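You operate a simulated robot arm through the tools that you are given. There is no shell and no other tool. Be economical: measure what you need, move in short steps, check, and stop when the job is done.

You are at the controls of a simulated two-armed robot. One attempt, no reset.

Task
Tighten the lid's loose knob, move the round dish to the red mat and cover it.
Fine: hold the lid, pointer to TIGHT; spoon out on the plate; dish in both hands.
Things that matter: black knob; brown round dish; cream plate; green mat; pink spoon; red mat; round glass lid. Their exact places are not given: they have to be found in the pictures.

The check looks at the end state, three seconds after you hand in, the way a careful person would. Anything else that was tipped, shoved, dropped, spilled or broken makes it a failure. A push-on lid holds only when it is set on centred and level and pressed home; a screw cap is set on level and turned clockwise until tight.

Robot
Two 6-joint arms with two-finger parallel grippers on one trunk, on a base that drives. Base frame: it is fixed to the floor where the robot stands at the start and does not move with it; the origin is under the middle of the robot, x ahead of it, y to its left, z up. Readings come in m, rad, newtons and seconds.
The left shoulder is at the start at [0.06, 0.187, 1.097], the right one opposite. With the tool pointing down near the work surface each hand reaches from about 0.18 to 0.62 m from the robot's upright axis, wherever it stands, measured 20 degrees to its own side. Places, roughly: black knob [0.5, -0.2, 0.8]. Payload 1.57 kg a hand.
Tool frame (each hand has its own): the origin (TCP) lies between the finger pads and is the grasp point; the fingertips stand 0.03 m ahead of it; z points along the fingers, y is the line along which they close. The gripper opens to 0.11 m. The fingers are 0.024 m wide and 0.012 m thick; the gripper's body (0.048 by 0.112 m) begins 0.078 m behind the TCP.
Orientation is that of the tool frame in the base frame, as a unit quaternion [w, x, y, z]. With the fingers straight down and closing along the base's y, the tool's x points along the base's -x, its y along +y and its z along -z.

Tools
- The arms move only by the tool arm_command. It takes "left_targets", "right_targets" or both (then of equal length, played together; a hand with none holds still); each is one flat list of numbers, 7 for each row, row after row: the turn, a rotation vector about the base's x, y, z in rad, then the shift along the base's x, y, z in m, then the gripper command, from -1 (shut) to 1 (fully open), values between in proportion. In form: [rx, ry, rz, dx, dy, dz, claw, rx, ry, rz, dx, dy, dz, claw, ...]. A call has 1 to 8 rows; each row is the pose to reach, as a shift and turn from the pose commanded when the call began. A row lasts 0.2 s, in which the tool goes at most 0.05 m and 0.15 rad; a call with a longer step from one row to the next is refused whole, and so is a gripper value outside its range. A pose out of reach is approached as far as the arm can. The call stops where the force on the tool passes 40 N (or 10 N more than at its start, if that is more) or the arm is blocked; 0.2 s more then pass. The fingers move at their own pace (about 0.153 m/s each) and stop on an object; they squeeze with about 20 N. The grip force told is the motor's: it shows also when the fingers shut on nothing. Time passes only in rows, and 0.2 s behind the last, so rows that repeat a pose let the fingers close. It gives the time, the measured TCP pose, the force on the tool (base axes), the opening and the grip force at its end, in the units of the frame above (readings bear some noise), with the torque about the TCP (base axes, N m) and any sound that the robot's microphone picked up, and new pictures: "views" is both (left out), scene, wrist or none (wrist: the cameras of the hands that moved).
- Cameras (640 x 400 px; columns grow to the right, rows downward): "scene" is now at [0.0142, -0.04, 1.6258]; the picture's right is [-0.33, -0.94, 0.00], its down [-0.81, 0.28, -0.52] and it looks along [0.49, -0.17, -0.85] (base axes); focal length 264 px, centre (320, 200). "left" rides on the left gripper at [0.07, -0.016, -0.141] in its tool frame; the picture's right is [0.23, 0.97, 0.00], its down [-0.85, 0.20, -0.48] and it looks along [-0.47, 0.11, 0.88] (tool axes); focal length 222 px, centre (320, 200). "right" rides on the right gripper at [0.07, 0.016, -0.141] in its tool frame; the picture's right is [-0.23, 0.97, 0.00], its down [-0.86, -0.20, -0.48] and it looks along [-0.47, -0.11, 0.88] (tool axes); focal length 222 px, centre (320, 200).
- lift_body(by): slides the trunk up (or, below 0, down) by that many m; the arms and the scene camera ride with it, the base frame stays. It gives what a move gives, with no picture.
- base_move(legs): drives the robot by 1 to 6 legs, each [ahead, left, turn to the left] in m, m and rad, along the robot's own axes; the way and the turn of a leg run together, so that a leg with both is an arc; at most 1.5 m and 3.142 rad a leg. The arms and the cameras ride along, it lands a little off, and it stops where it bumps. It gives what a move gives, and a new picture of the scene camera.
- pan_tilt(pan, tilt): turns the head with the scene camera to pan (to the left, within 1.501 rad either way) and tilt (down, from -0.506 to 1.204), counted from straight ahead of the robot. It gives what a move gives, and a new picture of the scene camera.
- pixel_to_xyz(camera, pixels): for up to 12 pixels [column, row] of the newest picture of that camera ("zoom" is the newest enlarged one), the place [x, y, z] in the base frame of the surface seen there, good to about 0.003 m, but the place of the scene camera against the robot may be out by one fixed shift of up to 0.025 m in any direction. The clock stands still meanwhile.
- zoom(camera, box): a new picture of the part [left, top, right, bottom] of that camera's present view, enlarged. The clock stands still meanwhile.
- hand_in(): hands the job in; it is judged then, once.

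Go step by step. Measure first, check grasps and placings, and put right what went wrong. The budget is 80 turns and 260 pictures, counting those below and the enlarged ones. Unless the task says otherwise, let go and move clear before handing in, and close with one line.

The tools are called after "Call:" as a command line: name --argument value ..., lists and objects as JSON in quotes. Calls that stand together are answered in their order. arm_command: Moves the arms, as the interface text tells. Its arguments: {"type":"object","properties":{"left_targets":{"type":"array","items":{"type":"number"}},"right_targets":{"type":"array","items":{"type":"number"}},"views":{"type":"string","enum":["both","scene","wrist","none"]}},"required":[]} The other tools are called the same way: lift_body (by) slides the trunk up or down; base_move (legs) drives the base; pan_tilt (pan, tilt) turns the head that bears the scene camera; pixel_to_xyz (camera, pixels) gives the place of the surface under pixels of a picture; zoom (camera, box) takes an enlarged picture of a part of a camera's view; hand_in () hands the job in.

At the start:

```text
clock: 0.0
left_ee_pos: [0.4457, -0.0016, 1.0735]
left_ee_rot: [0.0, -0.001, 1.0, -0.001]
left_contact_force: [-0.1, 0.2, 0.1]
left_wrist_torque: [-0.01, 0.02, 0.02]
left_gripper_width: 0.1101
left_grip_force: 0.1
right_ee_pos: [0.3099, -0.3692, 1.1221]
right_ee_rot: [0.0, 0.0, 1.0, -0.001]
right_contact_force: [-0.7, 0.1, -0.3]
right_wrist_torque: [0.03, -0.02, 0.0]
right_gripper_width: 0.11
right_grip_force: 0.0
trunk travel left (down, up): [-0.725, 0.265]
robot x, y, heading: [-0.0033, -0.0005, -0.005]
head pan, tilt: [-0.335, 1.025]
```

scene: 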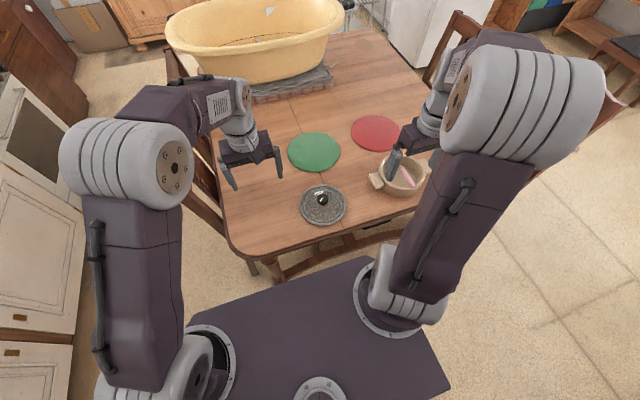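
right: 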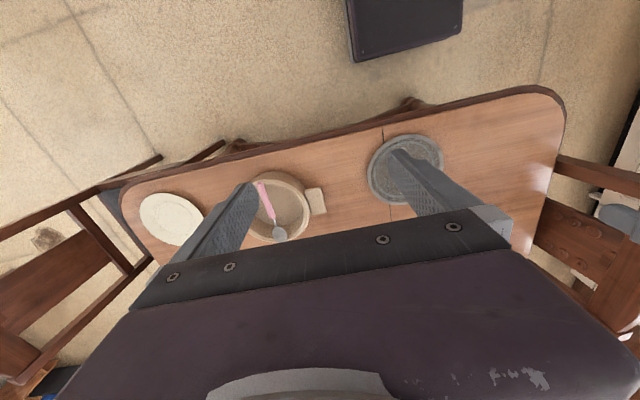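
left: 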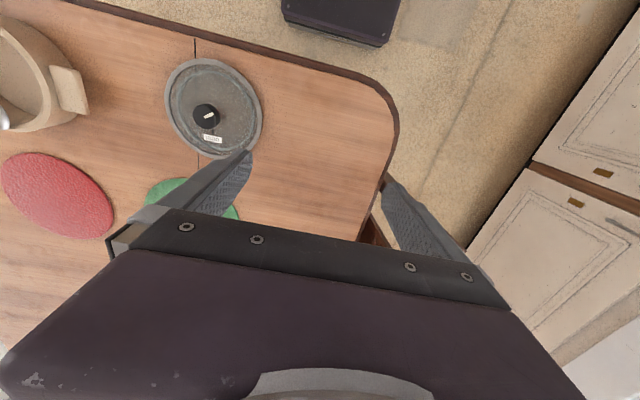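

The scene shows the lid at (323,204), dish at (402,175), red mat at (375,133), green mat at (314,151); the plate is hidden behind the right arm. I zoom in on the lid and measure places.

Call:
zoom --camera "left" --box '[150, 40, 280, 170]'

Call:
pixel_to_xyz --camera "left" --pixels '[[207, 116], [212, 139], [166, 108], [262, 108], [213, 62], [210, 155], [58, 195], [5, 170], [112, 210], [40, 153], [85, 238], [300, 150]]'

Call:
pixel_to_xyz --camera "right" --pixels '[[171, 218], [141, 205], [204, 218], [268, 208], [263, 190], [279, 233], [316, 200], [280, 174], [309, 205], [405, 168], [245, 235], [270, 220]]'

Call:
pixel_to_xyz --camera "scene" --pixels '[[322, 198], [323, 204], [375, 133], [314, 151], [377, 181], [402, 175], [300, 200], [347, 207], [322, 186], [324, 223]]'

Call:
zoom --camera "right" --box '[130, 150, 340, 260]'

```text
3.08 times, centred on (215, 105) of left
```

zoom: 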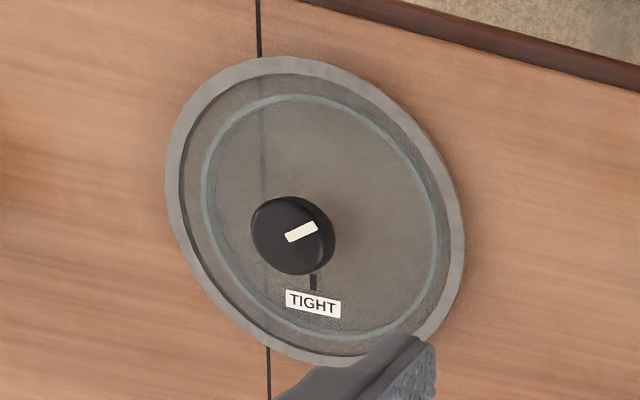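

```text
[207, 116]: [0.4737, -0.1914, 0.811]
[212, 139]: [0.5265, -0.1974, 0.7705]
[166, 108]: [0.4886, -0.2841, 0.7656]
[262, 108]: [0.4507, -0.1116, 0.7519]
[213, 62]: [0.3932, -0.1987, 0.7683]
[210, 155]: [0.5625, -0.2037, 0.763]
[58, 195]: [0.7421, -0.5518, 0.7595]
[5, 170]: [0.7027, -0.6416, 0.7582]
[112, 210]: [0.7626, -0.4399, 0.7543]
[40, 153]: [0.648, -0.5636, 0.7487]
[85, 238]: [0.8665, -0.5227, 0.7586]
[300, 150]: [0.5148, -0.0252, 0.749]
```

```text
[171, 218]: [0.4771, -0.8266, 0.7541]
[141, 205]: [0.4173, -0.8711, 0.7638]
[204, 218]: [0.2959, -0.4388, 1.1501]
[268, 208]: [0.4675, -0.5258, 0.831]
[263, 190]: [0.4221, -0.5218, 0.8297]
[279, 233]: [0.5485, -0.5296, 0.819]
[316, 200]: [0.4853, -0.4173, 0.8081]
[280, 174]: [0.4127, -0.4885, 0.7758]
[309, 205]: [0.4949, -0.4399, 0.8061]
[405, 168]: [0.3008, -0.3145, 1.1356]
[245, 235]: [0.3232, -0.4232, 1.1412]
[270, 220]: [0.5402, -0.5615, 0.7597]
```

```text
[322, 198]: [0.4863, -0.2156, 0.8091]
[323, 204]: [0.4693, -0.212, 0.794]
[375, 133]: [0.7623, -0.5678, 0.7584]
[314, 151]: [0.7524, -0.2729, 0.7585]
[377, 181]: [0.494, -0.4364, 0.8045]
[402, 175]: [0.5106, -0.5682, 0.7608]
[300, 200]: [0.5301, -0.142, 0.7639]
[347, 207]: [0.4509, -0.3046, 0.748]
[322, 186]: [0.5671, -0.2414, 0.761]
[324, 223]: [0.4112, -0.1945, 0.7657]
```

```text
3.05 times, centred on (235, 205) of right
```

zoom: 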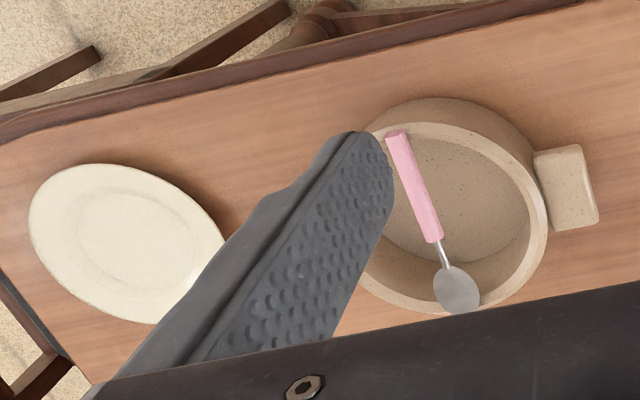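

Lid is near (0.475,-0.195), with the knob pointing about +y and the TIGHT mark on the +x side, so it needs roughly a 100° clockwise turn. The plate is at about (0.45,-0.85). I move both hands for better views.

Call:
arm_command --left_targets '[0, 0, 0, -0.03, 0, -0.05, 1, 0, 0, 0, -0.05, 0, -0.09, 1, 0, 0, 0, -0.06, 0, -0.13, 1, 0, 0, 0, -0.07, 0, -0.17, 1]' --right_targets '[0, 0, 0, 0, -0.045, 0, 1, 0, 0, 0, 0, -0.09, 0, 1, 0, 0, 0, 0, -0.135, 0, 1, 0, 0, 0, 0, -0.18, 0, 1]'

Call:
zoom --camera "left" --box '[50, 20, 300, 200]'

Call:
zoom --camera "scene" --box '[280, 150, 440, 250]'

Call:
zoom --camera "right" --box '[200, 100, 440, 250]'

```text
refused: row 1 steps farther than a row can; nothing moved
```

```text
2.22 times, centred on (175, 110) of left
```

zoom: 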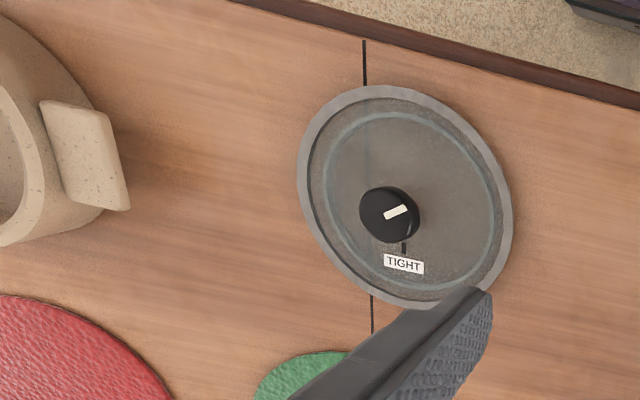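

```text
4.00 times, centred on (360, 200) of scene
```

zoom: 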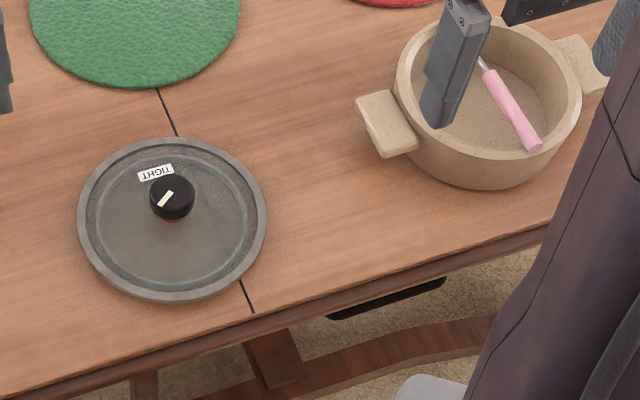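

```text
2.67 times, centred on (320, 175) of right
```

zoom: 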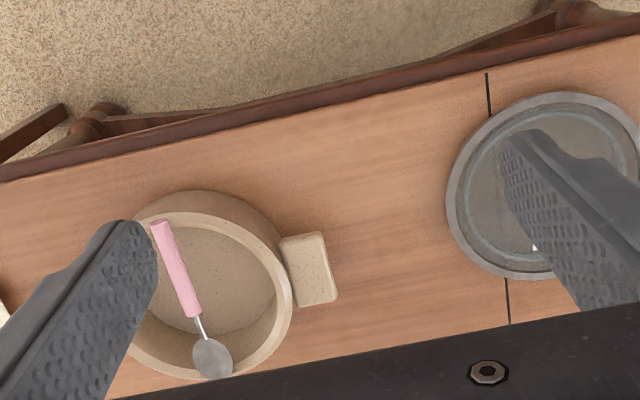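

Step was too long; I resend with smaller steps.

Call:
arm_command --left_targets '[0, 0, 0, -0.02, 0, -0.04, 1, 0, 0, 0, -0.04, 0, -0.08, 1, 0, 0, 0, -0.06, 0, -0.12, 1, 0, 0, 0, -0.08, 0, -0.16, 1]' --right_targets '[0, 0, 0, 0, -0.045, 0, 1, 0, 0, 0, 0, -0.09, 0, 1, 0, 0, 0, 0, -0.135, 0, 1, 0, 0, 0, 0, -0.18, 0, 1]'

Call:
zoom --camera "left" --box '[0, 0, 300, 188]'

Call:
zoom --camera "right" --box '[200, 100, 440, 250]'

```text
clock: 1.0
left_ee_pos: [0.3646, -0.0029, 0.9113]
left_ee_rot: [0.0, 0.0, 1.0, 0.0]
left_contact_force: [0.0, 0.2, -0.4]
left_wrist_torque: [0.05, -0.01, 0.02]
left_gripper_width: 0.1099
left_grip_force: 0.0
right_ee_pos: [0.3121, -0.5522, 1.1221]
right_ee_rot: [0.0, 0.0, 1.0, 0.002]
right_contact_force: [0.3, -0.7, -0.9]
right_wrist_torque: [0.04, 0.01, -0.01]
right_gripper_width: 0.11
right_grip_force: 0.1
trunk travel left (down, up): [-0.725, 0.265]
robot x, y, heading: [-0.002, 0.0016, -0.001]
head pan, tilt: [-0.335, 1.025]
```

scene: 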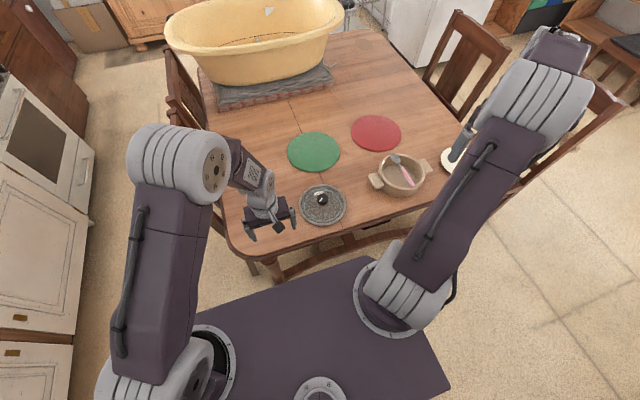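
right: 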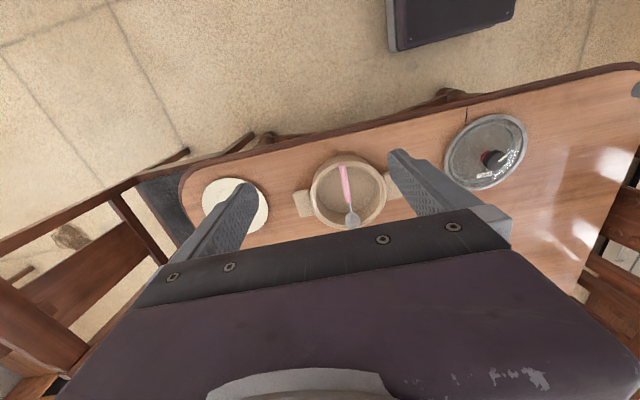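
left: 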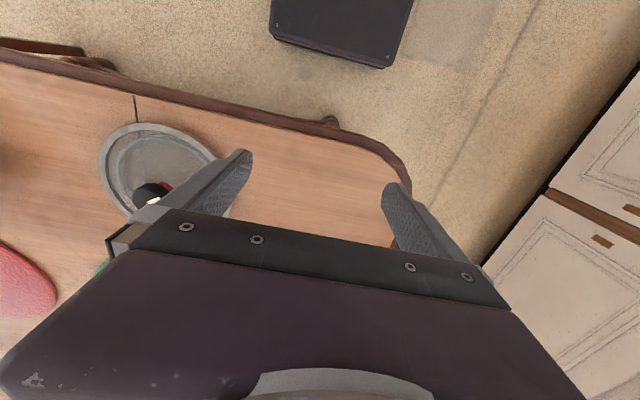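

```text
2.13 times, centred on (150, 94) of left
```

zoom: 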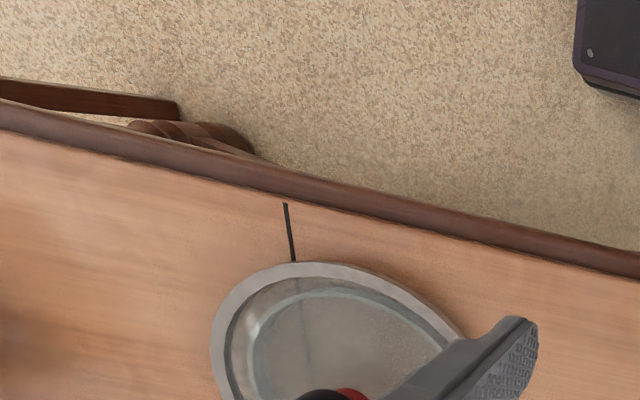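

```text
2.67 times, centred on (320, 175) of right
```

zoom: 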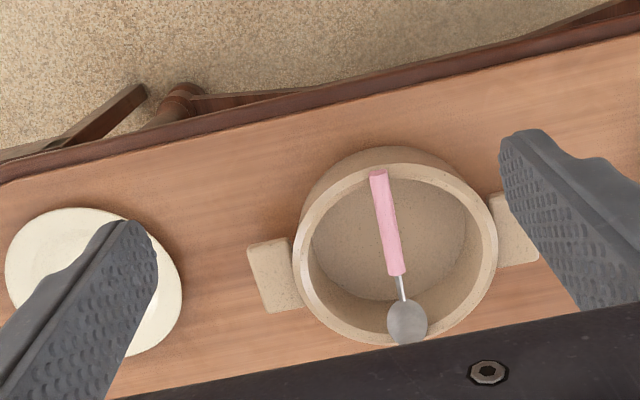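

Now dish, spoon, plate and lid are in clear view of the right wrist camera; I measure them from the enlarged picture and the full one.

Call:
pixel_to_xyz --camera "right" --pixels '[[489, 158], [487, 174], [445, 160], [526, 135], [492, 115], [472, 188], [500, 157], [235, 178], [203, 197], [268, 198], [240, 228], [520, 80]]'

Call:
pixel_to_xyz --camera "zoom" --pixels '[[274, 277], [262, 247], [287, 305], [515, 232], [392, 168], [303, 240], [490, 240], [385, 210], [396, 255], [403, 290], [408, 322], [385, 345]]'

Call:
zoom --camera "right" --box '[430, 100, 550, 200]'

Call:
pixel_to_xyz --camera "scene" --pixels '[[232, 246], [392, 208], [365, 258], [445, 390], [345, 290], [375, 116], [375, 150], [350, 133], [401, 133]]'

```text
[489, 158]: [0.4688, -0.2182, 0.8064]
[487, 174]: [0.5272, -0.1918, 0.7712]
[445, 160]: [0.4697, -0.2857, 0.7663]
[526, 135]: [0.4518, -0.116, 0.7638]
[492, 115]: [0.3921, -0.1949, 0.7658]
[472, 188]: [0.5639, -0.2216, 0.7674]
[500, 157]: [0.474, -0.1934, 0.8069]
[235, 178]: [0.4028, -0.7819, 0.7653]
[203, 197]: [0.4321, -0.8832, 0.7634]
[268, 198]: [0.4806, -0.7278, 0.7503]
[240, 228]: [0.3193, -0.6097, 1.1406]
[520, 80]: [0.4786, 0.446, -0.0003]
```

```text
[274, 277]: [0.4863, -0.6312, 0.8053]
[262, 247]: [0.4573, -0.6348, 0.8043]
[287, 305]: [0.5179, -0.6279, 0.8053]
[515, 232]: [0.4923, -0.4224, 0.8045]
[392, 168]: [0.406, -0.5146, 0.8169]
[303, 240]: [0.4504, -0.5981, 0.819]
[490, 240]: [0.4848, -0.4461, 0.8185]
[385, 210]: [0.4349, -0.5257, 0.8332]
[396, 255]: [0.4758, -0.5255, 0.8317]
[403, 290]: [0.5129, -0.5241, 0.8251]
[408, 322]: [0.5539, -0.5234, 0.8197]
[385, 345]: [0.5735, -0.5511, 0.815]
```

```text
4.00 times, centred on (490, 150) of right
```

zoom: 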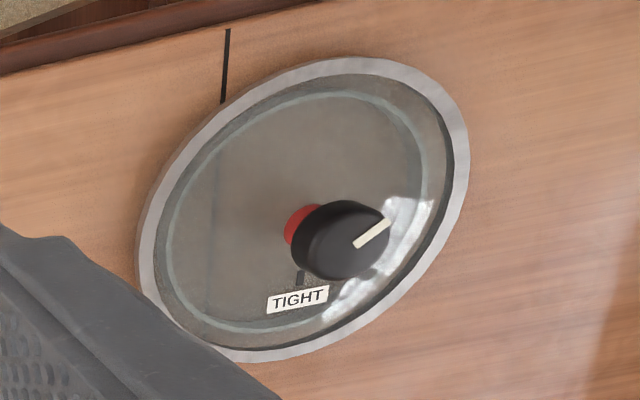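

```text
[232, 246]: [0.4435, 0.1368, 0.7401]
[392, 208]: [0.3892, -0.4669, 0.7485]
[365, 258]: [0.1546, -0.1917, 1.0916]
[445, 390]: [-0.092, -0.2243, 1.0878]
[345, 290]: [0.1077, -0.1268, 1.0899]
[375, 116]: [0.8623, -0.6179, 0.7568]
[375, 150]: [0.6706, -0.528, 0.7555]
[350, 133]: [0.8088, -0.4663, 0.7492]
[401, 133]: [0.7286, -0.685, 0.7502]
```

Lid centre ≈(0.478,-0.20), radius 0.087; dish centre ≈(0.489,-0.525), with handles at y≈-0.63 and -0.42 and z≈0.80. I check what lies under the table's near edge and how far the base sticks out.

Call:
pixel_to_xyz --camera "left" --pixels '[[330, 60], [390, 60], [275, 35], [330, 10], [45, 48], [100, 62], [330, 118], [20, 40], [200, 95]]'

Call:
pixel_to_xyz --camera "right" --pixels '[[400, 45], [510, 15], [450, 25], [450, 95], [180, 155], [250, 136], [270, 137], [230, 142], [350, 125], [430, 103]]'

Call:
pan_tilt --pan -0.6 --tilt 1.0

```text
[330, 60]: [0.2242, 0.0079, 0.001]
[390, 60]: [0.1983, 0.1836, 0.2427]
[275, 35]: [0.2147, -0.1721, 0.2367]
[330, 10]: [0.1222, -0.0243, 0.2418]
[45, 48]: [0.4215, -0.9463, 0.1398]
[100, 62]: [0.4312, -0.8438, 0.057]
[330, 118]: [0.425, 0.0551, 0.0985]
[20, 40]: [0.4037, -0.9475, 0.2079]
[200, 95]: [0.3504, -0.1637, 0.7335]
```

```text
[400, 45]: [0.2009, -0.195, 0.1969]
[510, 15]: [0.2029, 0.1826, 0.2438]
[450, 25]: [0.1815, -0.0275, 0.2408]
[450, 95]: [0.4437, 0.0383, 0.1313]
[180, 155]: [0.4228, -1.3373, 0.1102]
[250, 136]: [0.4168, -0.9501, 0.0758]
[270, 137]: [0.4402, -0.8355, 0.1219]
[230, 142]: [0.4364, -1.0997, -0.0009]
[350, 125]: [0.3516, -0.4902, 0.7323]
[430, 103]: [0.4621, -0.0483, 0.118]
```

```text
clock: 1.8
left_ee_pos: [0.3651, -0.0004, 0.9115]
left_ee_rot: [0.0, 0.0, 1.0, -0.001]
left_contact_force: [-0.7, -0.3, 0.7]
left_wrist_torque: [-0.02, -0.02, 0.0]
left_gripper_width: 0.11
left_grip_force: 0.0
right_ee_pos: [0.3115, -0.5485, 1.1238]
right_ee_rot: [0.0, 0.0, 1.0, 0.0]
right_contact_force: [-0.4, -0.7, -0.7]
right_wrist_torque: [-0.05, 0.0, 0.01]
right_gripper_width: 0.1099
right_grip_force: 0.1
trunk travel left (down, up): [-0.725, 0.265]
robot x, y, heading: [-0.0022, 0.0003, -0.003]
head pan, tilt: [-0.6, 1.0]
```

scene: 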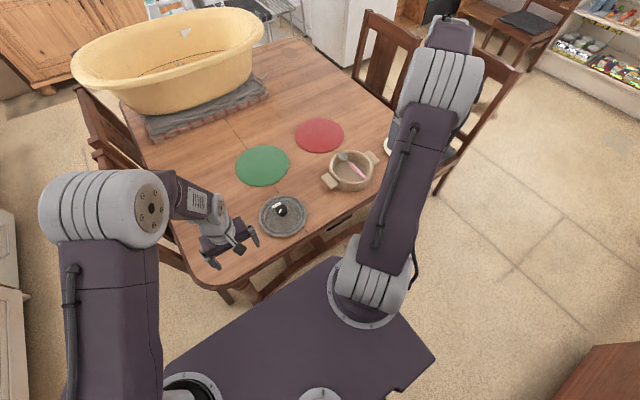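

The base front (x≈0.215, top z 0.24) has about 0.2 m to the table's stretcher, so driving ahead later works. First I shift the robot 0.2 m to the right, to be centred on the lid.

Call:
base_move --legs '[[0, -0.2, 0]]'

```text
clock: 3.4
left_ee_pos: [0.3653, -0.2003, 0.9123]
left_ee_rot: [0.0, 0.001, 1.0, -0.001]
left_contact_force: [-0.8, -0.3, -0.2]
left_wrist_torque: [0.01, 0.0, -0.02]
left_gripper_width: 0.11
left_grip_force: 0.1
right_ee_pos: [0.3108, -0.7485, 1.1232]
right_ee_rot: [0.0, 0.001, 1.0, 0.0]
right_contact_force: [0.0, -0.3, 0.1]
right_wrist_torque: [-0.02, 0.03, 0.0]
right_gripper_width: 0.1101
right_grip_force: 0.0
trunk travel left (down, up): [-0.725, 0.265]
robot x, y, heading: [0.0001, -0.1982, -0.001]
head pan, tilt: [-0.6, 1.0]
```

scene: 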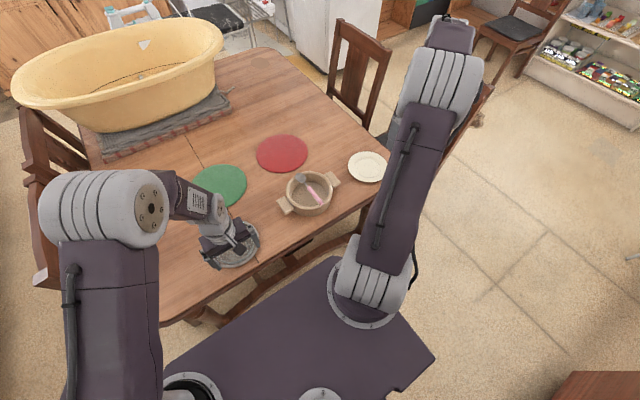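

Robot is now at y=-0.198. I bring the left hand (closed, tilted 0.6 rad so its body leans to +y) beside the lid, and the right hand toward the knob.

Call:
arm_command --left_targets '[-0.075, 0, 0, 0.014, 0.019, 0.002, -1, -0.15, 0, 0, 0.028, 0.038, 0.004, -1, -0.225, 0, 0, 0.042, 0.056, 0.006, -1, -0.3, 0, 0, 0.056, 0.075, 0.009, -1, -0.375, 0, 0, 0.07, 0.094, 0.011, -1, -0.45, 0, 0, 0.085, 0.113, 0.013, -1, -0.525, 0, 0, 0.099, 0.131, 0.015, -1, -0.6, 0, 0, 0.113, 0.15, 0.018, -1]' --right_targets '[0, 0, 0, 0.014, 0.041, -0.018, 0, 0, 0, 0, 0.028, 0.082, -0.036, 0, 0, 0, 0, 0.043, 0.123, -0.054, 0, 0, 0, 0, 0.057, 0.165, -0.072, 0, 0, 0, 0, 0.072, 0.206, -0.09, 0, 0, 0, 0, 0.086, 0.247, -0.109, 0, 0, 0, 0, 0.1, 0.288, -0.127, 0, 0, 0, 0, 0.115, 0.33, -0.145, 0]'

Call:
pixel_to_xyz --camera "right" --pixels '[[320, 200]]'

```text
clock: 5.2
left_ee_pos: [0.4791, -0.0509, 0.9294]
left_ee_rot: [0.0, 0.001, 0.955, -0.297]
left_contact_force: [0.6, 0.3, -0.4]
left_wrist_torque: [-0.04, 0.01, -0.03]
left_gripper_width: 0.0
left_grip_force: 20.3
right_ee_pos: [0.4265, -0.4178, 0.9783]
right_ee_rot: [-0.001, 0.001, 1.0, -0.001]
right_contact_force: [-0.5, 0.0, -0.1]
right_wrist_torque: [0.0, 0.02, 0.03]
right_gripper_width: 0.0552
right_grip_force: 0.0
trunk travel left (down, up): [-0.725, 0.265]
robot x, y, heading: [0.002, -0.1955, -0.0]
head pan, tilt: [-0.6, 1.0]
```

scene: 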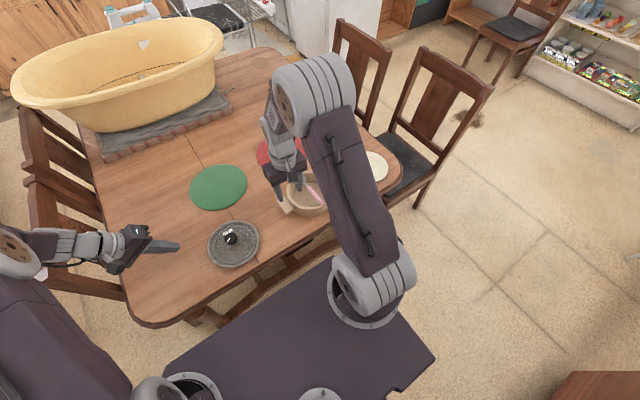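
right: 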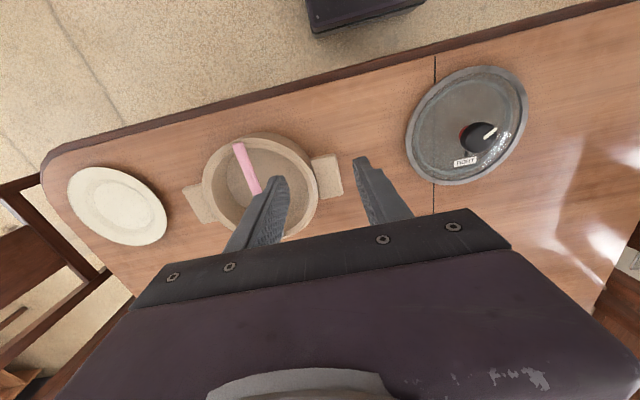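
left: 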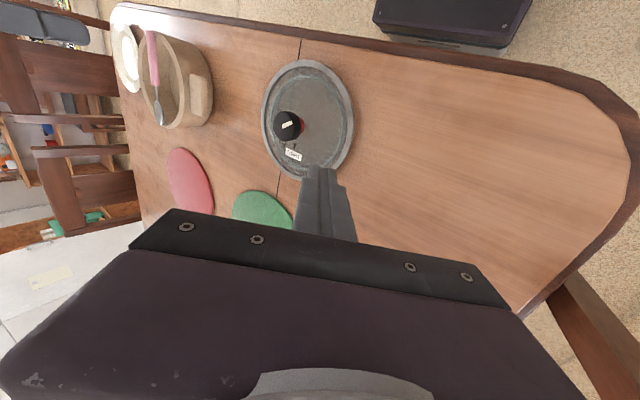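

```text
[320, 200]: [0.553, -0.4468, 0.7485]
```

Both wrists see the lid now. I measure the knob's top, pointer ends and the TIGHT mark from enlarged views.

Call:
zoom --camera "right" --box '[430, 100, 530, 190]'

Call:
zoom --camera "left" --box '[255, 60, 355, 180]'

```text
4.44 times, centred on (480, 145) of right
```

zoom: 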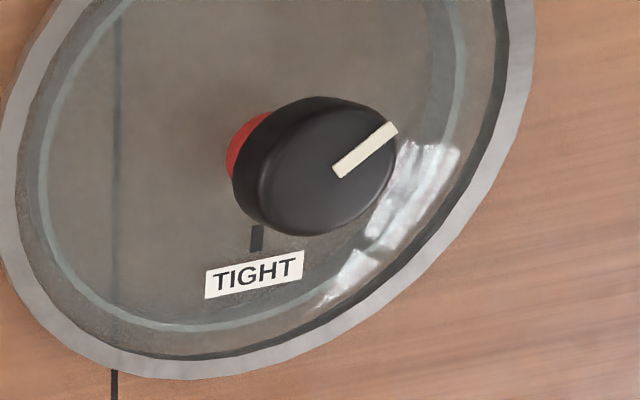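

```text
3.33 times, centred on (305, 120) of left
```

zoom: 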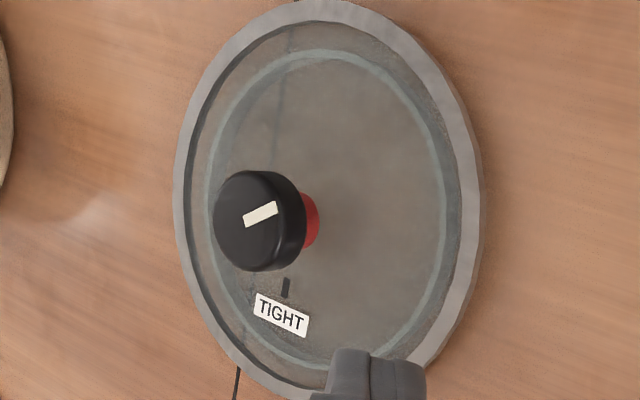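

Call:
pixel_to_xyz --camera "zoom" --pixels '[[247, 219], [274, 208], [222, 215], [290, 215], [255, 177], [252, 262], [286, 287], [282, 315], [314, 220], [180, 200], [480, 190], [300, 8]]'

Call:
pixel_to_xyz --camera "right" --pixels '[[485, 138], [494, 131], [466, 153], [481, 137], [490, 150], [475, 135]]'

```text
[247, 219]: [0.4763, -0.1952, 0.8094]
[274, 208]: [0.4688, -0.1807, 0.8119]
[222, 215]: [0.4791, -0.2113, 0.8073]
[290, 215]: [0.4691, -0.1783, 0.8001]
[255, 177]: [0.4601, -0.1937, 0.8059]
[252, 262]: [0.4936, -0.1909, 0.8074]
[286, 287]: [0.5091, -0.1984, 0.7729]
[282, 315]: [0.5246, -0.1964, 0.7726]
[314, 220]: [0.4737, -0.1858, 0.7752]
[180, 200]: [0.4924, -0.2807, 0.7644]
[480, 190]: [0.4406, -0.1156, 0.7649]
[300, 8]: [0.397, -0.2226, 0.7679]
```

```text
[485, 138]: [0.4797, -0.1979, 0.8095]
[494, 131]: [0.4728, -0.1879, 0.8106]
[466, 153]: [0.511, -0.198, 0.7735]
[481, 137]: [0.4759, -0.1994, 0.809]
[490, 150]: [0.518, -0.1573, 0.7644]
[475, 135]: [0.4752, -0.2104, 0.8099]
```

Knob centre ≈(0.477,-0.197), top 0.81; pointer at about 117° and TIGHT at about -2°, so a -2.08 rad turn. I move the left fingertips above the +y rim and the right hand over the knob, pre-turned +1.05 rad.

Call:
arm_command --left_targets '[0, 0, 0, 0, -0.01, -0.014, -1, 0, 0, 0, 0, -0.02, -0.028, -1, 0, 0, 0, 0, -0.03, -0.042, -1, 0, 0, 0, 0, -0.04, -0.056, -1, 0, 0, 0, 0, -0.05, -0.07, -1, 0, 0, 0, 0, -0.06, -0.084, -1, 0, 0, 0, -0.001, -0.066, -0.099, -1]' --right_targets '[0, 0, 0.15, 0.007, 0.0315, -0.005, 0.1, 0, 0, 0.3, 0.014, 0.063, -0.01, 0.1, 0, 0, 0.45, 0.021, 0.095, -0.02, 0.1, 0, 0, 0.6, 0.029, 0.126, -0.03, 0.1, 0, 0, 0.75, 0.036, 0.158, -0.04, 0.1, 0, 0, 0.9, 0.043, 0.189, -0.06, 0.1, 0, 0, 1.05, 0.0505, 0.221, -0.078, 0.1]'

```text
clock: 6.8
left_ee_pos: [0.4775, -0.1163, 0.8296]
left_ee_rot: [0.001, 0.001, 0.955, -0.296]
left_contact_force: [-0.5, 0.5, 0.4]
left_wrist_torque: [0.0, 0.03, -0.04]
left_gripper_width: 0.0
left_grip_force: 20.1
right_ee_pos: [0.4748, -0.1974, 0.902]
right_ee_rot: [-0.002, -0.502, 0.865, 0.0]
right_contact_force: [0.0, -0.5, 0.4]
right_wrist_torque: [0.0, 0.01, -0.01]
right_gripper_width: 0.0604
right_grip_force: 0.0
trunk travel left (down, up): [-0.725, 0.265]
robot x, y, heading: [-0.0012, -0.199, -0.003]
head pan, tilt: [-0.6, 1.0]
```

scene: 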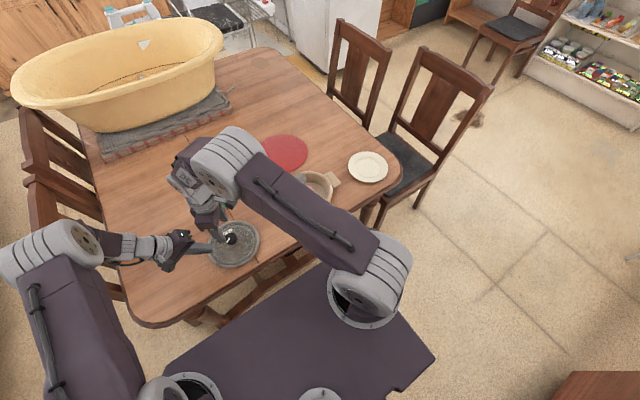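
right: 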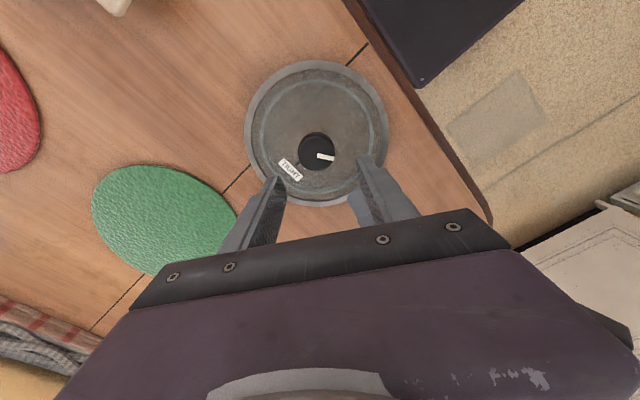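
left: 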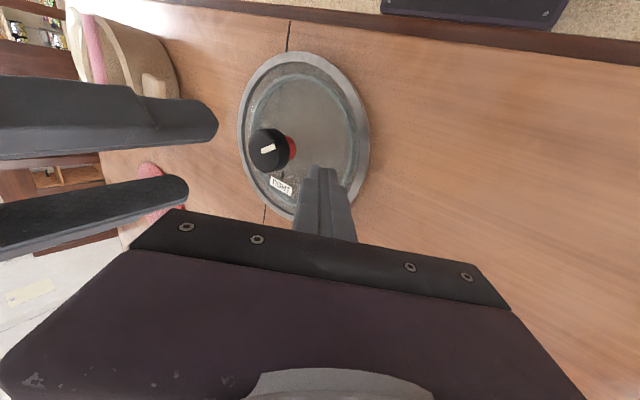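

Both are aligned. I press the left fingertips gently onto the rim and lower the right open fingers around the knob.

Call:
arm_command --left_targets '[0, 0, 0, 0, 0, -0.012, -1, 0, 0, 0, 0, 0, -0.022, -1, 0, 0, 0, 0, 0, -0.027, -1, 0, 0, 0, 0, 0, -0.03, -1, 0, 0, 0, 0, 0, -0.032, -1, 0, 0, 0, 0, 0, -0.034, -1]' --right_targets '[0, 0, 0, 0.002, 0, -0.02, 0.1, 0, 0, 0, 0.002, 0, -0.04, 0.1, 0, 0, 0, 0.002, 0, -0.06, 0.1, 0, 0, 0, 0.002, 0, -0.075, 0.1, 0, 0, 0, 0.002, 0, -0.085, 0.1, 0, 0, 0, 0.002, 0, -0.094, 0.1]' --views "wrist"

```text
clock: 8.2
left_ee_pos: [0.4764, -0.1171, 0.7968]
left_ee_rot: [0.001, 0.0, 0.955, -0.296]
left_contact_force: [0.9, -0.4, 0.9]
left_wrist_torque: [0.03, 0.02, -0.03]
left_gripper_width: 0.0
left_grip_force: 20.1
right_ee_pos: [0.4791, -0.1978, 0.8058]
right_ee_rot: [0.0, -0.501, 0.865, 0.0]
right_contact_force: [0.0, -1.0, 0.8]
right_wrist_torque: [0.04, 0.01, -0.02]
right_gripper_width: 0.0605
right_grip_force: 0.1
trunk travel left (down, up): [-0.725, 0.265]
robot x, y, heading: [-0.0048, -0.1997, 0.004]
head pan, tilt: [-0.6, 1.0]
```

right: 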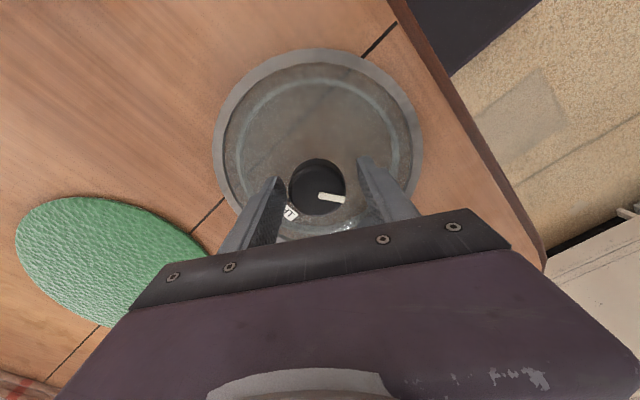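
left: 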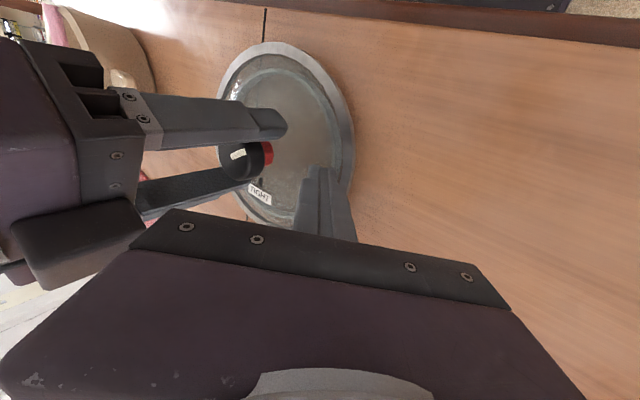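

No contact force yet on the left; I keep pressing in 2 mm steps.

Call:
arm_command --left_targets '[0, 0, 0, 0, 0, -0.002, -1, 0, 0, 0, 0, 0, -0.004, -1, 0, 0, 0, 0, 0, -0.006, -1, 0, 0, 0, 0, 0, -0.006, -1]' --views "none"

```text
clock: 9.3
left_ee_pos: [0.4774, -0.1168, 0.795]
left_ee_rot: [0.004, 0.002, 0.954, -0.299]
left_contact_force: [-6.0, 2.5, 22.2]
left_wrist_torque: [-0.06, 0.15, -0.06]
left_gripper_width: 0.0
left_grip_force: 19.9
right_ee_pos: [0.4751, -0.198, 0.8074]
right_ee_rot: [0.001, -0.501, 0.865, -0.002]
right_contact_force: [-0.5, -0.5, -0.4]
right_wrist_torque: [-0.03, -0.01, -0.03]
right_gripper_width: 0.0603
right_grip_force: 0.0
trunk travel left (down, up): [-0.725, 0.265]
robot x, y, heading: [0.0039, -0.2001, -0.002]
head pan, tilt: [-0.6, 1.0]
stopped in row 4 (left hand): the force on the tool passed its limit at 40 N (the readings are from after the stop); the commanded pose is now the measured one
```

The left hand now holds the lid with about 22 N. I close the right on the knob and begin the clockwise turn.

Call:
arm_command --right_targets '[0, 0, 0, 0, 0, 0, -1, 0, 0, 0, 0, 0, 0, -1, 0, 0, -0.13, 0, 0, 0, -1, 0, 0, -0.26, 0, 0, 0, -1, 0, 0, -0.39, 0, 0, 0, -1, 0, 0, -0.52, 0, 0, 0, -1, 0, 0, -0.65, 0, 0, 0, -1]' --views "wrist"

Call:
zoom --camera "left" --box '[190, 30, 370, 230]'

```text
clock: 10.9
left_ee_pos: [0.4771, -0.1172, 0.7955]
left_ee_rot: [0.005, 0.0, 0.955, -0.296]
left_contact_force: [3.2, 13.6, 30.7]
left_wrist_torque: [0.15, -0.09, 0.03]
left_gripper_width: 0.0002
left_grip_force: 20.1
right_ee_pos: [0.476, -0.2002, 0.8086]
right_ee_rot: [0.001, -0.197, 0.98, -0.001]
right_contact_force: [0.5, -12.6, 7.5]
right_wrist_torque: [-0.16, -0.55, 0.01]
right_gripper_width: 0.0404
right_grip_force: 20.0
trunk travel left (down, up): [-0.725, 0.265]
robot x, y, heading: [-0.0011, -0.2029, -0.0]
head pan, tilt: [-0.6, 1.0]
```

right: 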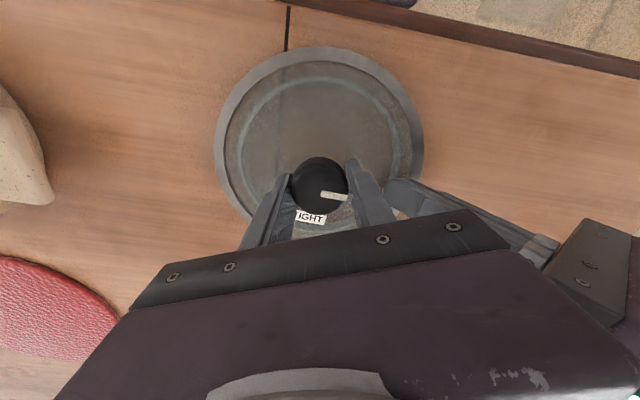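

```text
2.00 times, centred on (280, 130) of left
```

zoom: 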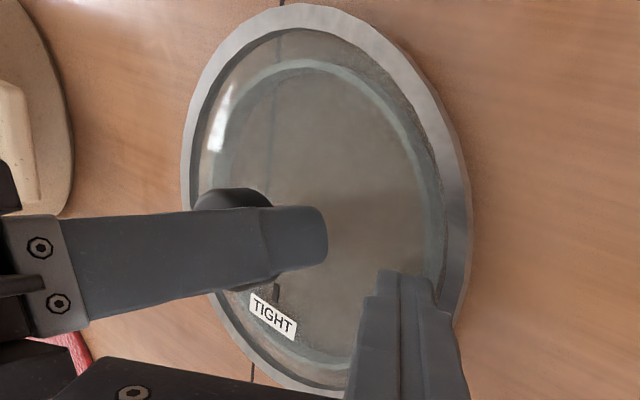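

The knob turns with the fingers and the label still points to +x, so the lid is held. I keep turning.

Call:
arm_command --right_targets '[0, 0, -0.14, 0, 0, 0, -1, 0, 0, -0.28, 0, 0, 0, -1, 0, 0, -0.42, 0, 0, 0, -1, 0, 0, -0.56, 0, 0, 0, -1, 0, 0, -0.7, 0, 0, 0, -1, 0, 0, -0.84, 0, 0, 0, -1, 0, 0, -0.98, 0, 0, 0, -1, 0, 0, -1.12, 0, 0, 0, -1]' --views "wrist"

Call:
zoom --camera "right" --box '[200, 40, 440, 240]'

```text
clock: 12.7
left_ee_pos: [0.4771, -0.1179, 0.7944]
left_ee_rot: [0.006, 0.001, 0.955, -0.295]
left_contact_force: [4.0, 19.5, 34.5]
left_wrist_torque: [0.27, -0.09, 0.05]
left_gripper_width: 0.0
left_grip_force: 20.1
right_ee_pos: [0.4743, -0.1996, 0.8089]
right_ee_rot: [0.001, 0.354, 0.935, 0.0]
right_contact_force: [-2.5, -23.0, 5.9]
right_wrist_torque: [-0.65, 0.16, 0.04]
right_gripper_width: 0.0409
right_grip_force: 20.4
trunk travel left (down, up): [-0.725, 0.265]
robot x, y, heading: [-0.0039, -0.1985, -0.0]
head pan, tilt: [-0.6, 1.0]
```

right: 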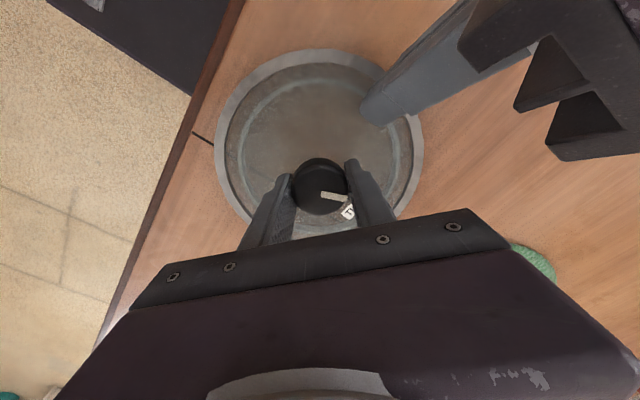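

```text
2.00 times, centred on (320, 140) of right
```

zoom: 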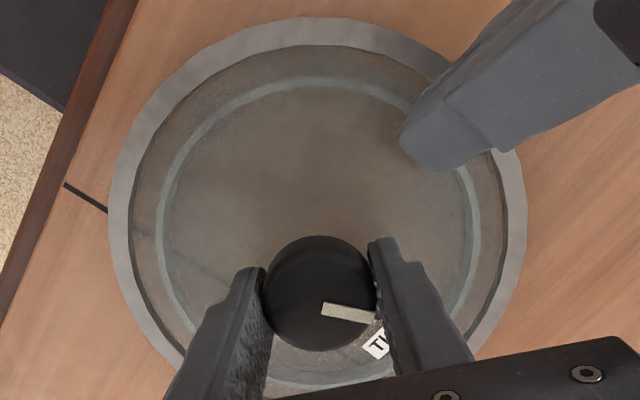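

About 18° remain; side force of 23 N has built up, so I ease the right hand 2 mm in -y while finishing the turn.

Call:
arm_command --right_targets '[0, 0, -0.1, 0, -0.001, 0, -1, 0, 0, -0.2, 0, -0.002, 0, -1, 0, 0, -0.31, 0, -0.002, 0, -1]' --views "wrist"

Call:
zoom --camera "right" --box '[240, 120, 400, 240]'

```text
clock: 13.5
left_ee_pos: [0.4771, -0.1169, 0.7946]
left_ee_rot: [0.004, 0.002, 0.955, -0.297]
left_contact_force: [3.0, 8.1, 37.2]
left_wrist_torque: [-0.04, -0.04, 0.0]
left_gripper_width: 0.0002
left_grip_force: 19.5
right_ee_pos: [0.4747, -0.199, 0.8083]
right_ee_rot: [0.002, 0.494, 0.87, 0.002]
right_contact_force: [-4.2, -6.6, 0.1]
right_wrist_torque: [-0.57, -0.03, 0.03]
right_gripper_width: 0.0404
right_grip_force: 20.2
trunk travel left (down, up): [-0.725, 0.265]
robot x, y, heading: [-0.0027, -0.2007, -0.002]
head pan, tilt: [-0.6, 1.0]
```

right: 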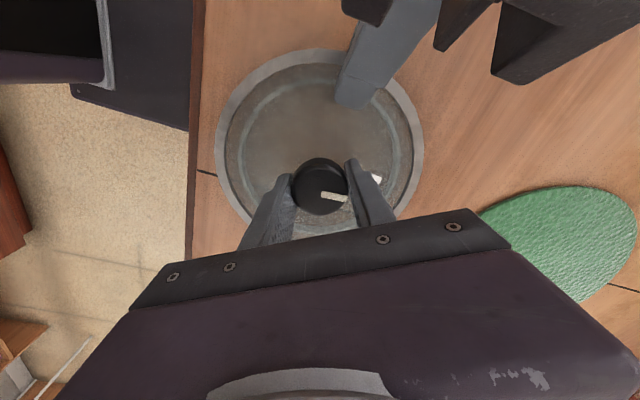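

```text
3.33 times, centred on (320, 180) of right
```

zoom: 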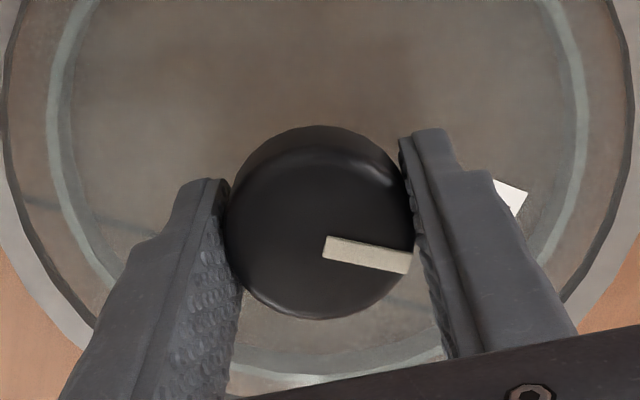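

The estimated turn is done. I open and raise the right hand to check the pointer.

Call:
arm_command --right_targets '[0, 0, 0, 0, 0, 0, 0.1, 0, 0, 0, 0, 0, 0, 0.1, 0, 0, 0, 0, 0, 0.03, 0.1, 0, 0, 0, 0, 0, 0.07, 0.1, 0, 0, 0, 0, 0, 0.1, 0.1, 0, 0, 0, -0.02, 0, 0.14, 0.1]' --views "wrist"

Call:
zoom --camera "right" --box '[240, 60, 400, 210]'

Call:
zoom --camera "left" --box '[190, 30, 370, 230]'

```text
clock: 14.9
left_ee_pos: [0.4762, -0.1182, 0.795]
left_ee_rot: [0.005, 0.001, 0.955, -0.297]
left_contact_force: [0.2, 5.2, 38.0]
left_wrist_torque: [-0.17, -0.01, -0.01]
left_gripper_width: 0.0
left_grip_force: 20.1
right_ee_pos: [0.4538, -0.2019, 0.9486]
right_ee_rot: [0.001, 0.493, 0.87, 0.001]
right_contact_force: [-0.1, 0.1, -0.7]
right_wrist_torque: [0.0, 0.0, 0.01]
right_gripper_width: 0.0605
right_grip_force: 0.1
trunk travel left (down, up): [-0.725, 0.265]
robot x, y, heading: [0.0003, -0.1981, -0.001]
head pan, tilt: [-0.6, 1.0]
```

right: 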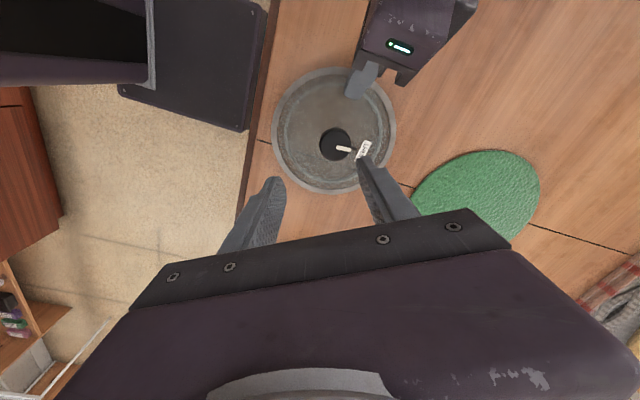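

```text
2.67 times, centred on (320, 135) of right
```

zoom: 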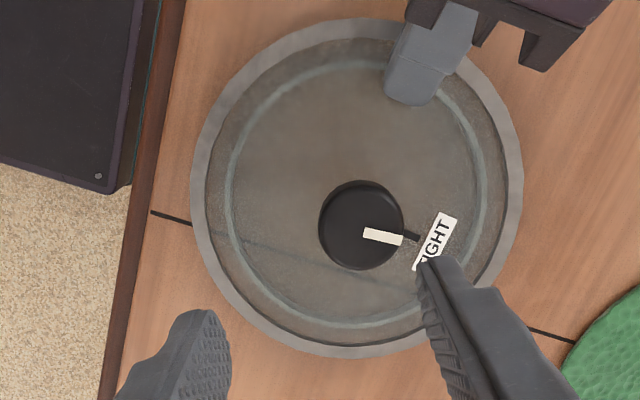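

```text
2.00 times, centred on (280, 130) of left
```

zoom: 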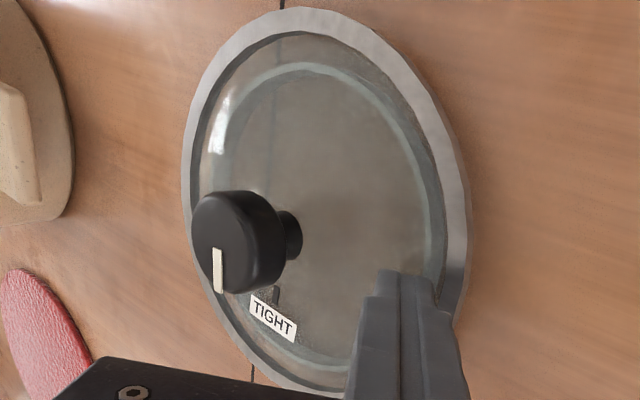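

The red band has vanished and the bar points at the mark. I measure the two angles.

Call:
zoom --camera "right" --box '[305, 110, 385, 170]'

Call:
pixel_to_xyz --camera "zoom" --pixels '[[264, 291], [376, 310], [440, 300], [440, 297], [280, 295], [360, 308], [130, 260], [460, 250]]'

```text
6.67 times, centred on (345, 140) of right
```

zoom: 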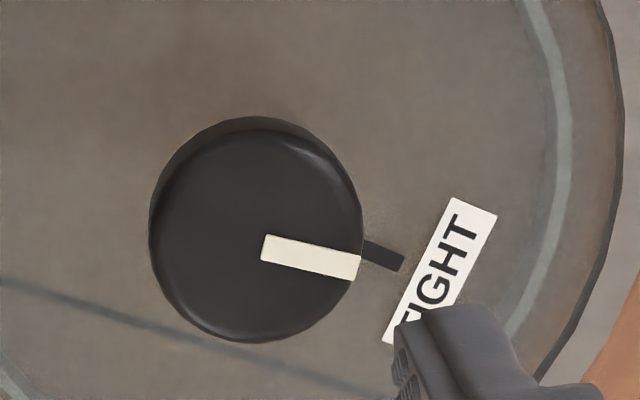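

```text
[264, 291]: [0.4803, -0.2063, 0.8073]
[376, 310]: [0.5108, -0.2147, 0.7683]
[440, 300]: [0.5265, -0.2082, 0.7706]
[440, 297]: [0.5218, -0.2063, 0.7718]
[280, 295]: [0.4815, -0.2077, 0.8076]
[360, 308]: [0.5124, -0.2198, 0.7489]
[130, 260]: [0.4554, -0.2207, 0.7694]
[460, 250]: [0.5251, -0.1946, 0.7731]
```

Call:
pixel_to_xyz --camera "zoom" --pixels '[[266, 248], [275, 250], [345, 264], [355, 266], [370, 250], [398, 263], [455, 270], [160, 230], [340, 170], [257, 335], [285, 125], [388, 258]]'

```text
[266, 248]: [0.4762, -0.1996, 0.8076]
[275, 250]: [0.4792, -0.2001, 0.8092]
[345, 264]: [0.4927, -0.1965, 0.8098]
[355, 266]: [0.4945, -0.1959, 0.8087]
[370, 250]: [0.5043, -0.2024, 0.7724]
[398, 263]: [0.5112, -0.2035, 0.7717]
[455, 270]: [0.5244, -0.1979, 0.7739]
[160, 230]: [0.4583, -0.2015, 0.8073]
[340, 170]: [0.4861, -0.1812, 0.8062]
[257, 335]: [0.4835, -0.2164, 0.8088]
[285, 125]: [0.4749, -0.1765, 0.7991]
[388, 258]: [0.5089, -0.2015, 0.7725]
```

The bar stands at about +11° and the mark at about -5°, so another ~0.23 rad clockwise is needed. I regrip and turn.

Call:
arm_command --right_targets '[0, 0, 0, 0.022, 0.002, -0.04, 0.1, 0, 0, 0, 0.022, 0.002, -0.08, 0.1, 0, 0, 0, 0.022, 0.002, -0.12, 0.1, 0, 0, 0, 0.022, 0.002, -0.141, 0.1, 0, 0, 0, 0.022, 0.002, -0.141, -1, 0, 0, 0, 0.022, 0.002, -0.141, -1, 0, 0, -0.12, 0.022, 0.002, -0.141, -1, 0, 0, -0.24, 0.022, 0.002, -0.141, -1]' --views "none"

Call:
arm_command --right_targets '[0, 0, 0, 0, 0, 0, -1, 0, 0, 0, 0, 0, 0, 0.1, 0, 0, 0, 0, 0, 0, 0.1, 0, 0, 0, 0, 0, 0.03, 0.1, 0, 0, 0, 0, 0, 0.07, 0.1, 0, 0, 0, 0, 0, 0.1, 0.1, 0, 0, 0, -0.02, -0.03, 0.13, 0.1, 0, 0, 0, -0.02, -0.06, 0.16, 0.1]' --views "wrist"

Call:
zoom --camera "right" --box '[290, 70, 410, 190]'

```text
clock: 16.7
left_ee_pos: [0.4776, -0.1166, 0.7944]
left_ee_rot: [0.005, 0.001, 0.955, -0.296]
left_contact_force: [1.5, 10.8, 30.3]
left_wrist_torque: [0.04, -0.07, -0.01]
left_gripper_width: 0.0
left_grip_force: 19.9
right_ee_pos: [0.4761, -0.1979, 0.8062]
right_ee_rot: [0.001, 0.594, 0.804, 0.0]
right_contact_force: [-8.7, -7.0, 0.2]
right_wrist_torque: [-0.28, 0.17, 0.53]
right_gripper_width: 0.0411
right_grip_force: 20.6
trunk travel left (down, up): [-0.725, 0.265]
robot x, y, heading: [0.0033, -0.1973, -0.002]
head pan, tilt: [-0.6, 1.0]
```

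```text
clock: 18.5
left_ee_pos: [0.4778, -0.1168, 0.7943]
left_ee_rot: [0.005, 0.0, 0.955, -0.296]
left_contact_force: [-2.2, 6.6, 34.3]
left_wrist_torque: [-0.07, 0.03, -0.01]
left_gripper_width: 0.0
left_grip_force: 20.2
right_ee_pos: [0.4563, -0.2579, 0.9677]
right_ee_rot: [0.002, 0.593, 0.805, 0.001]
right_contact_force: [-0.4, 0.8, -0.3]
right_wrist_torque: [-0.04, -0.02, -0.04]
right_gripper_width: 0.0606
right_grip_force: 0.1
trunk travel left (down, up): [-0.725, 0.265]
robot x, y, heading: [0.0006, -0.1995, -0.008]
head pan, tilt: [-0.6, 1.0]
```

right: 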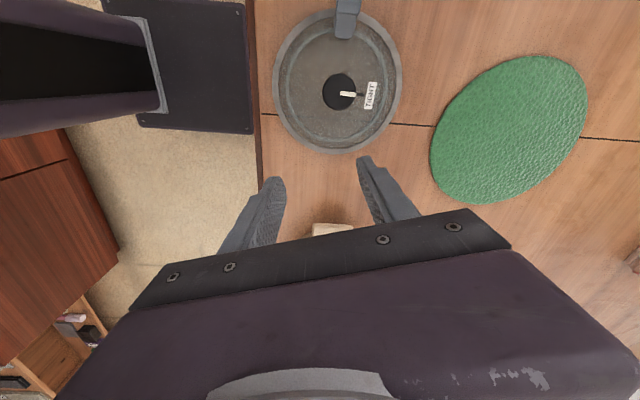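

```text
3.33 times, centred on (350, 130) of right
```

zoom: 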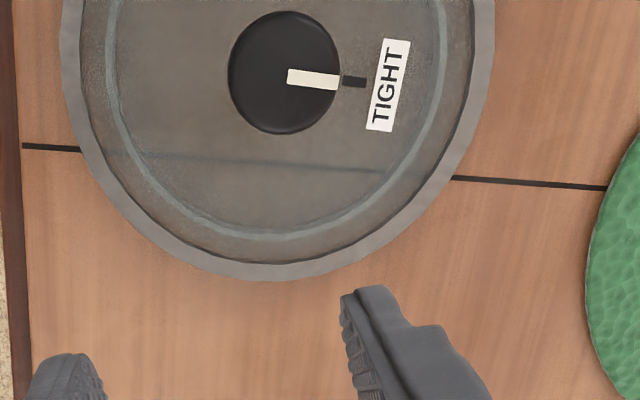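

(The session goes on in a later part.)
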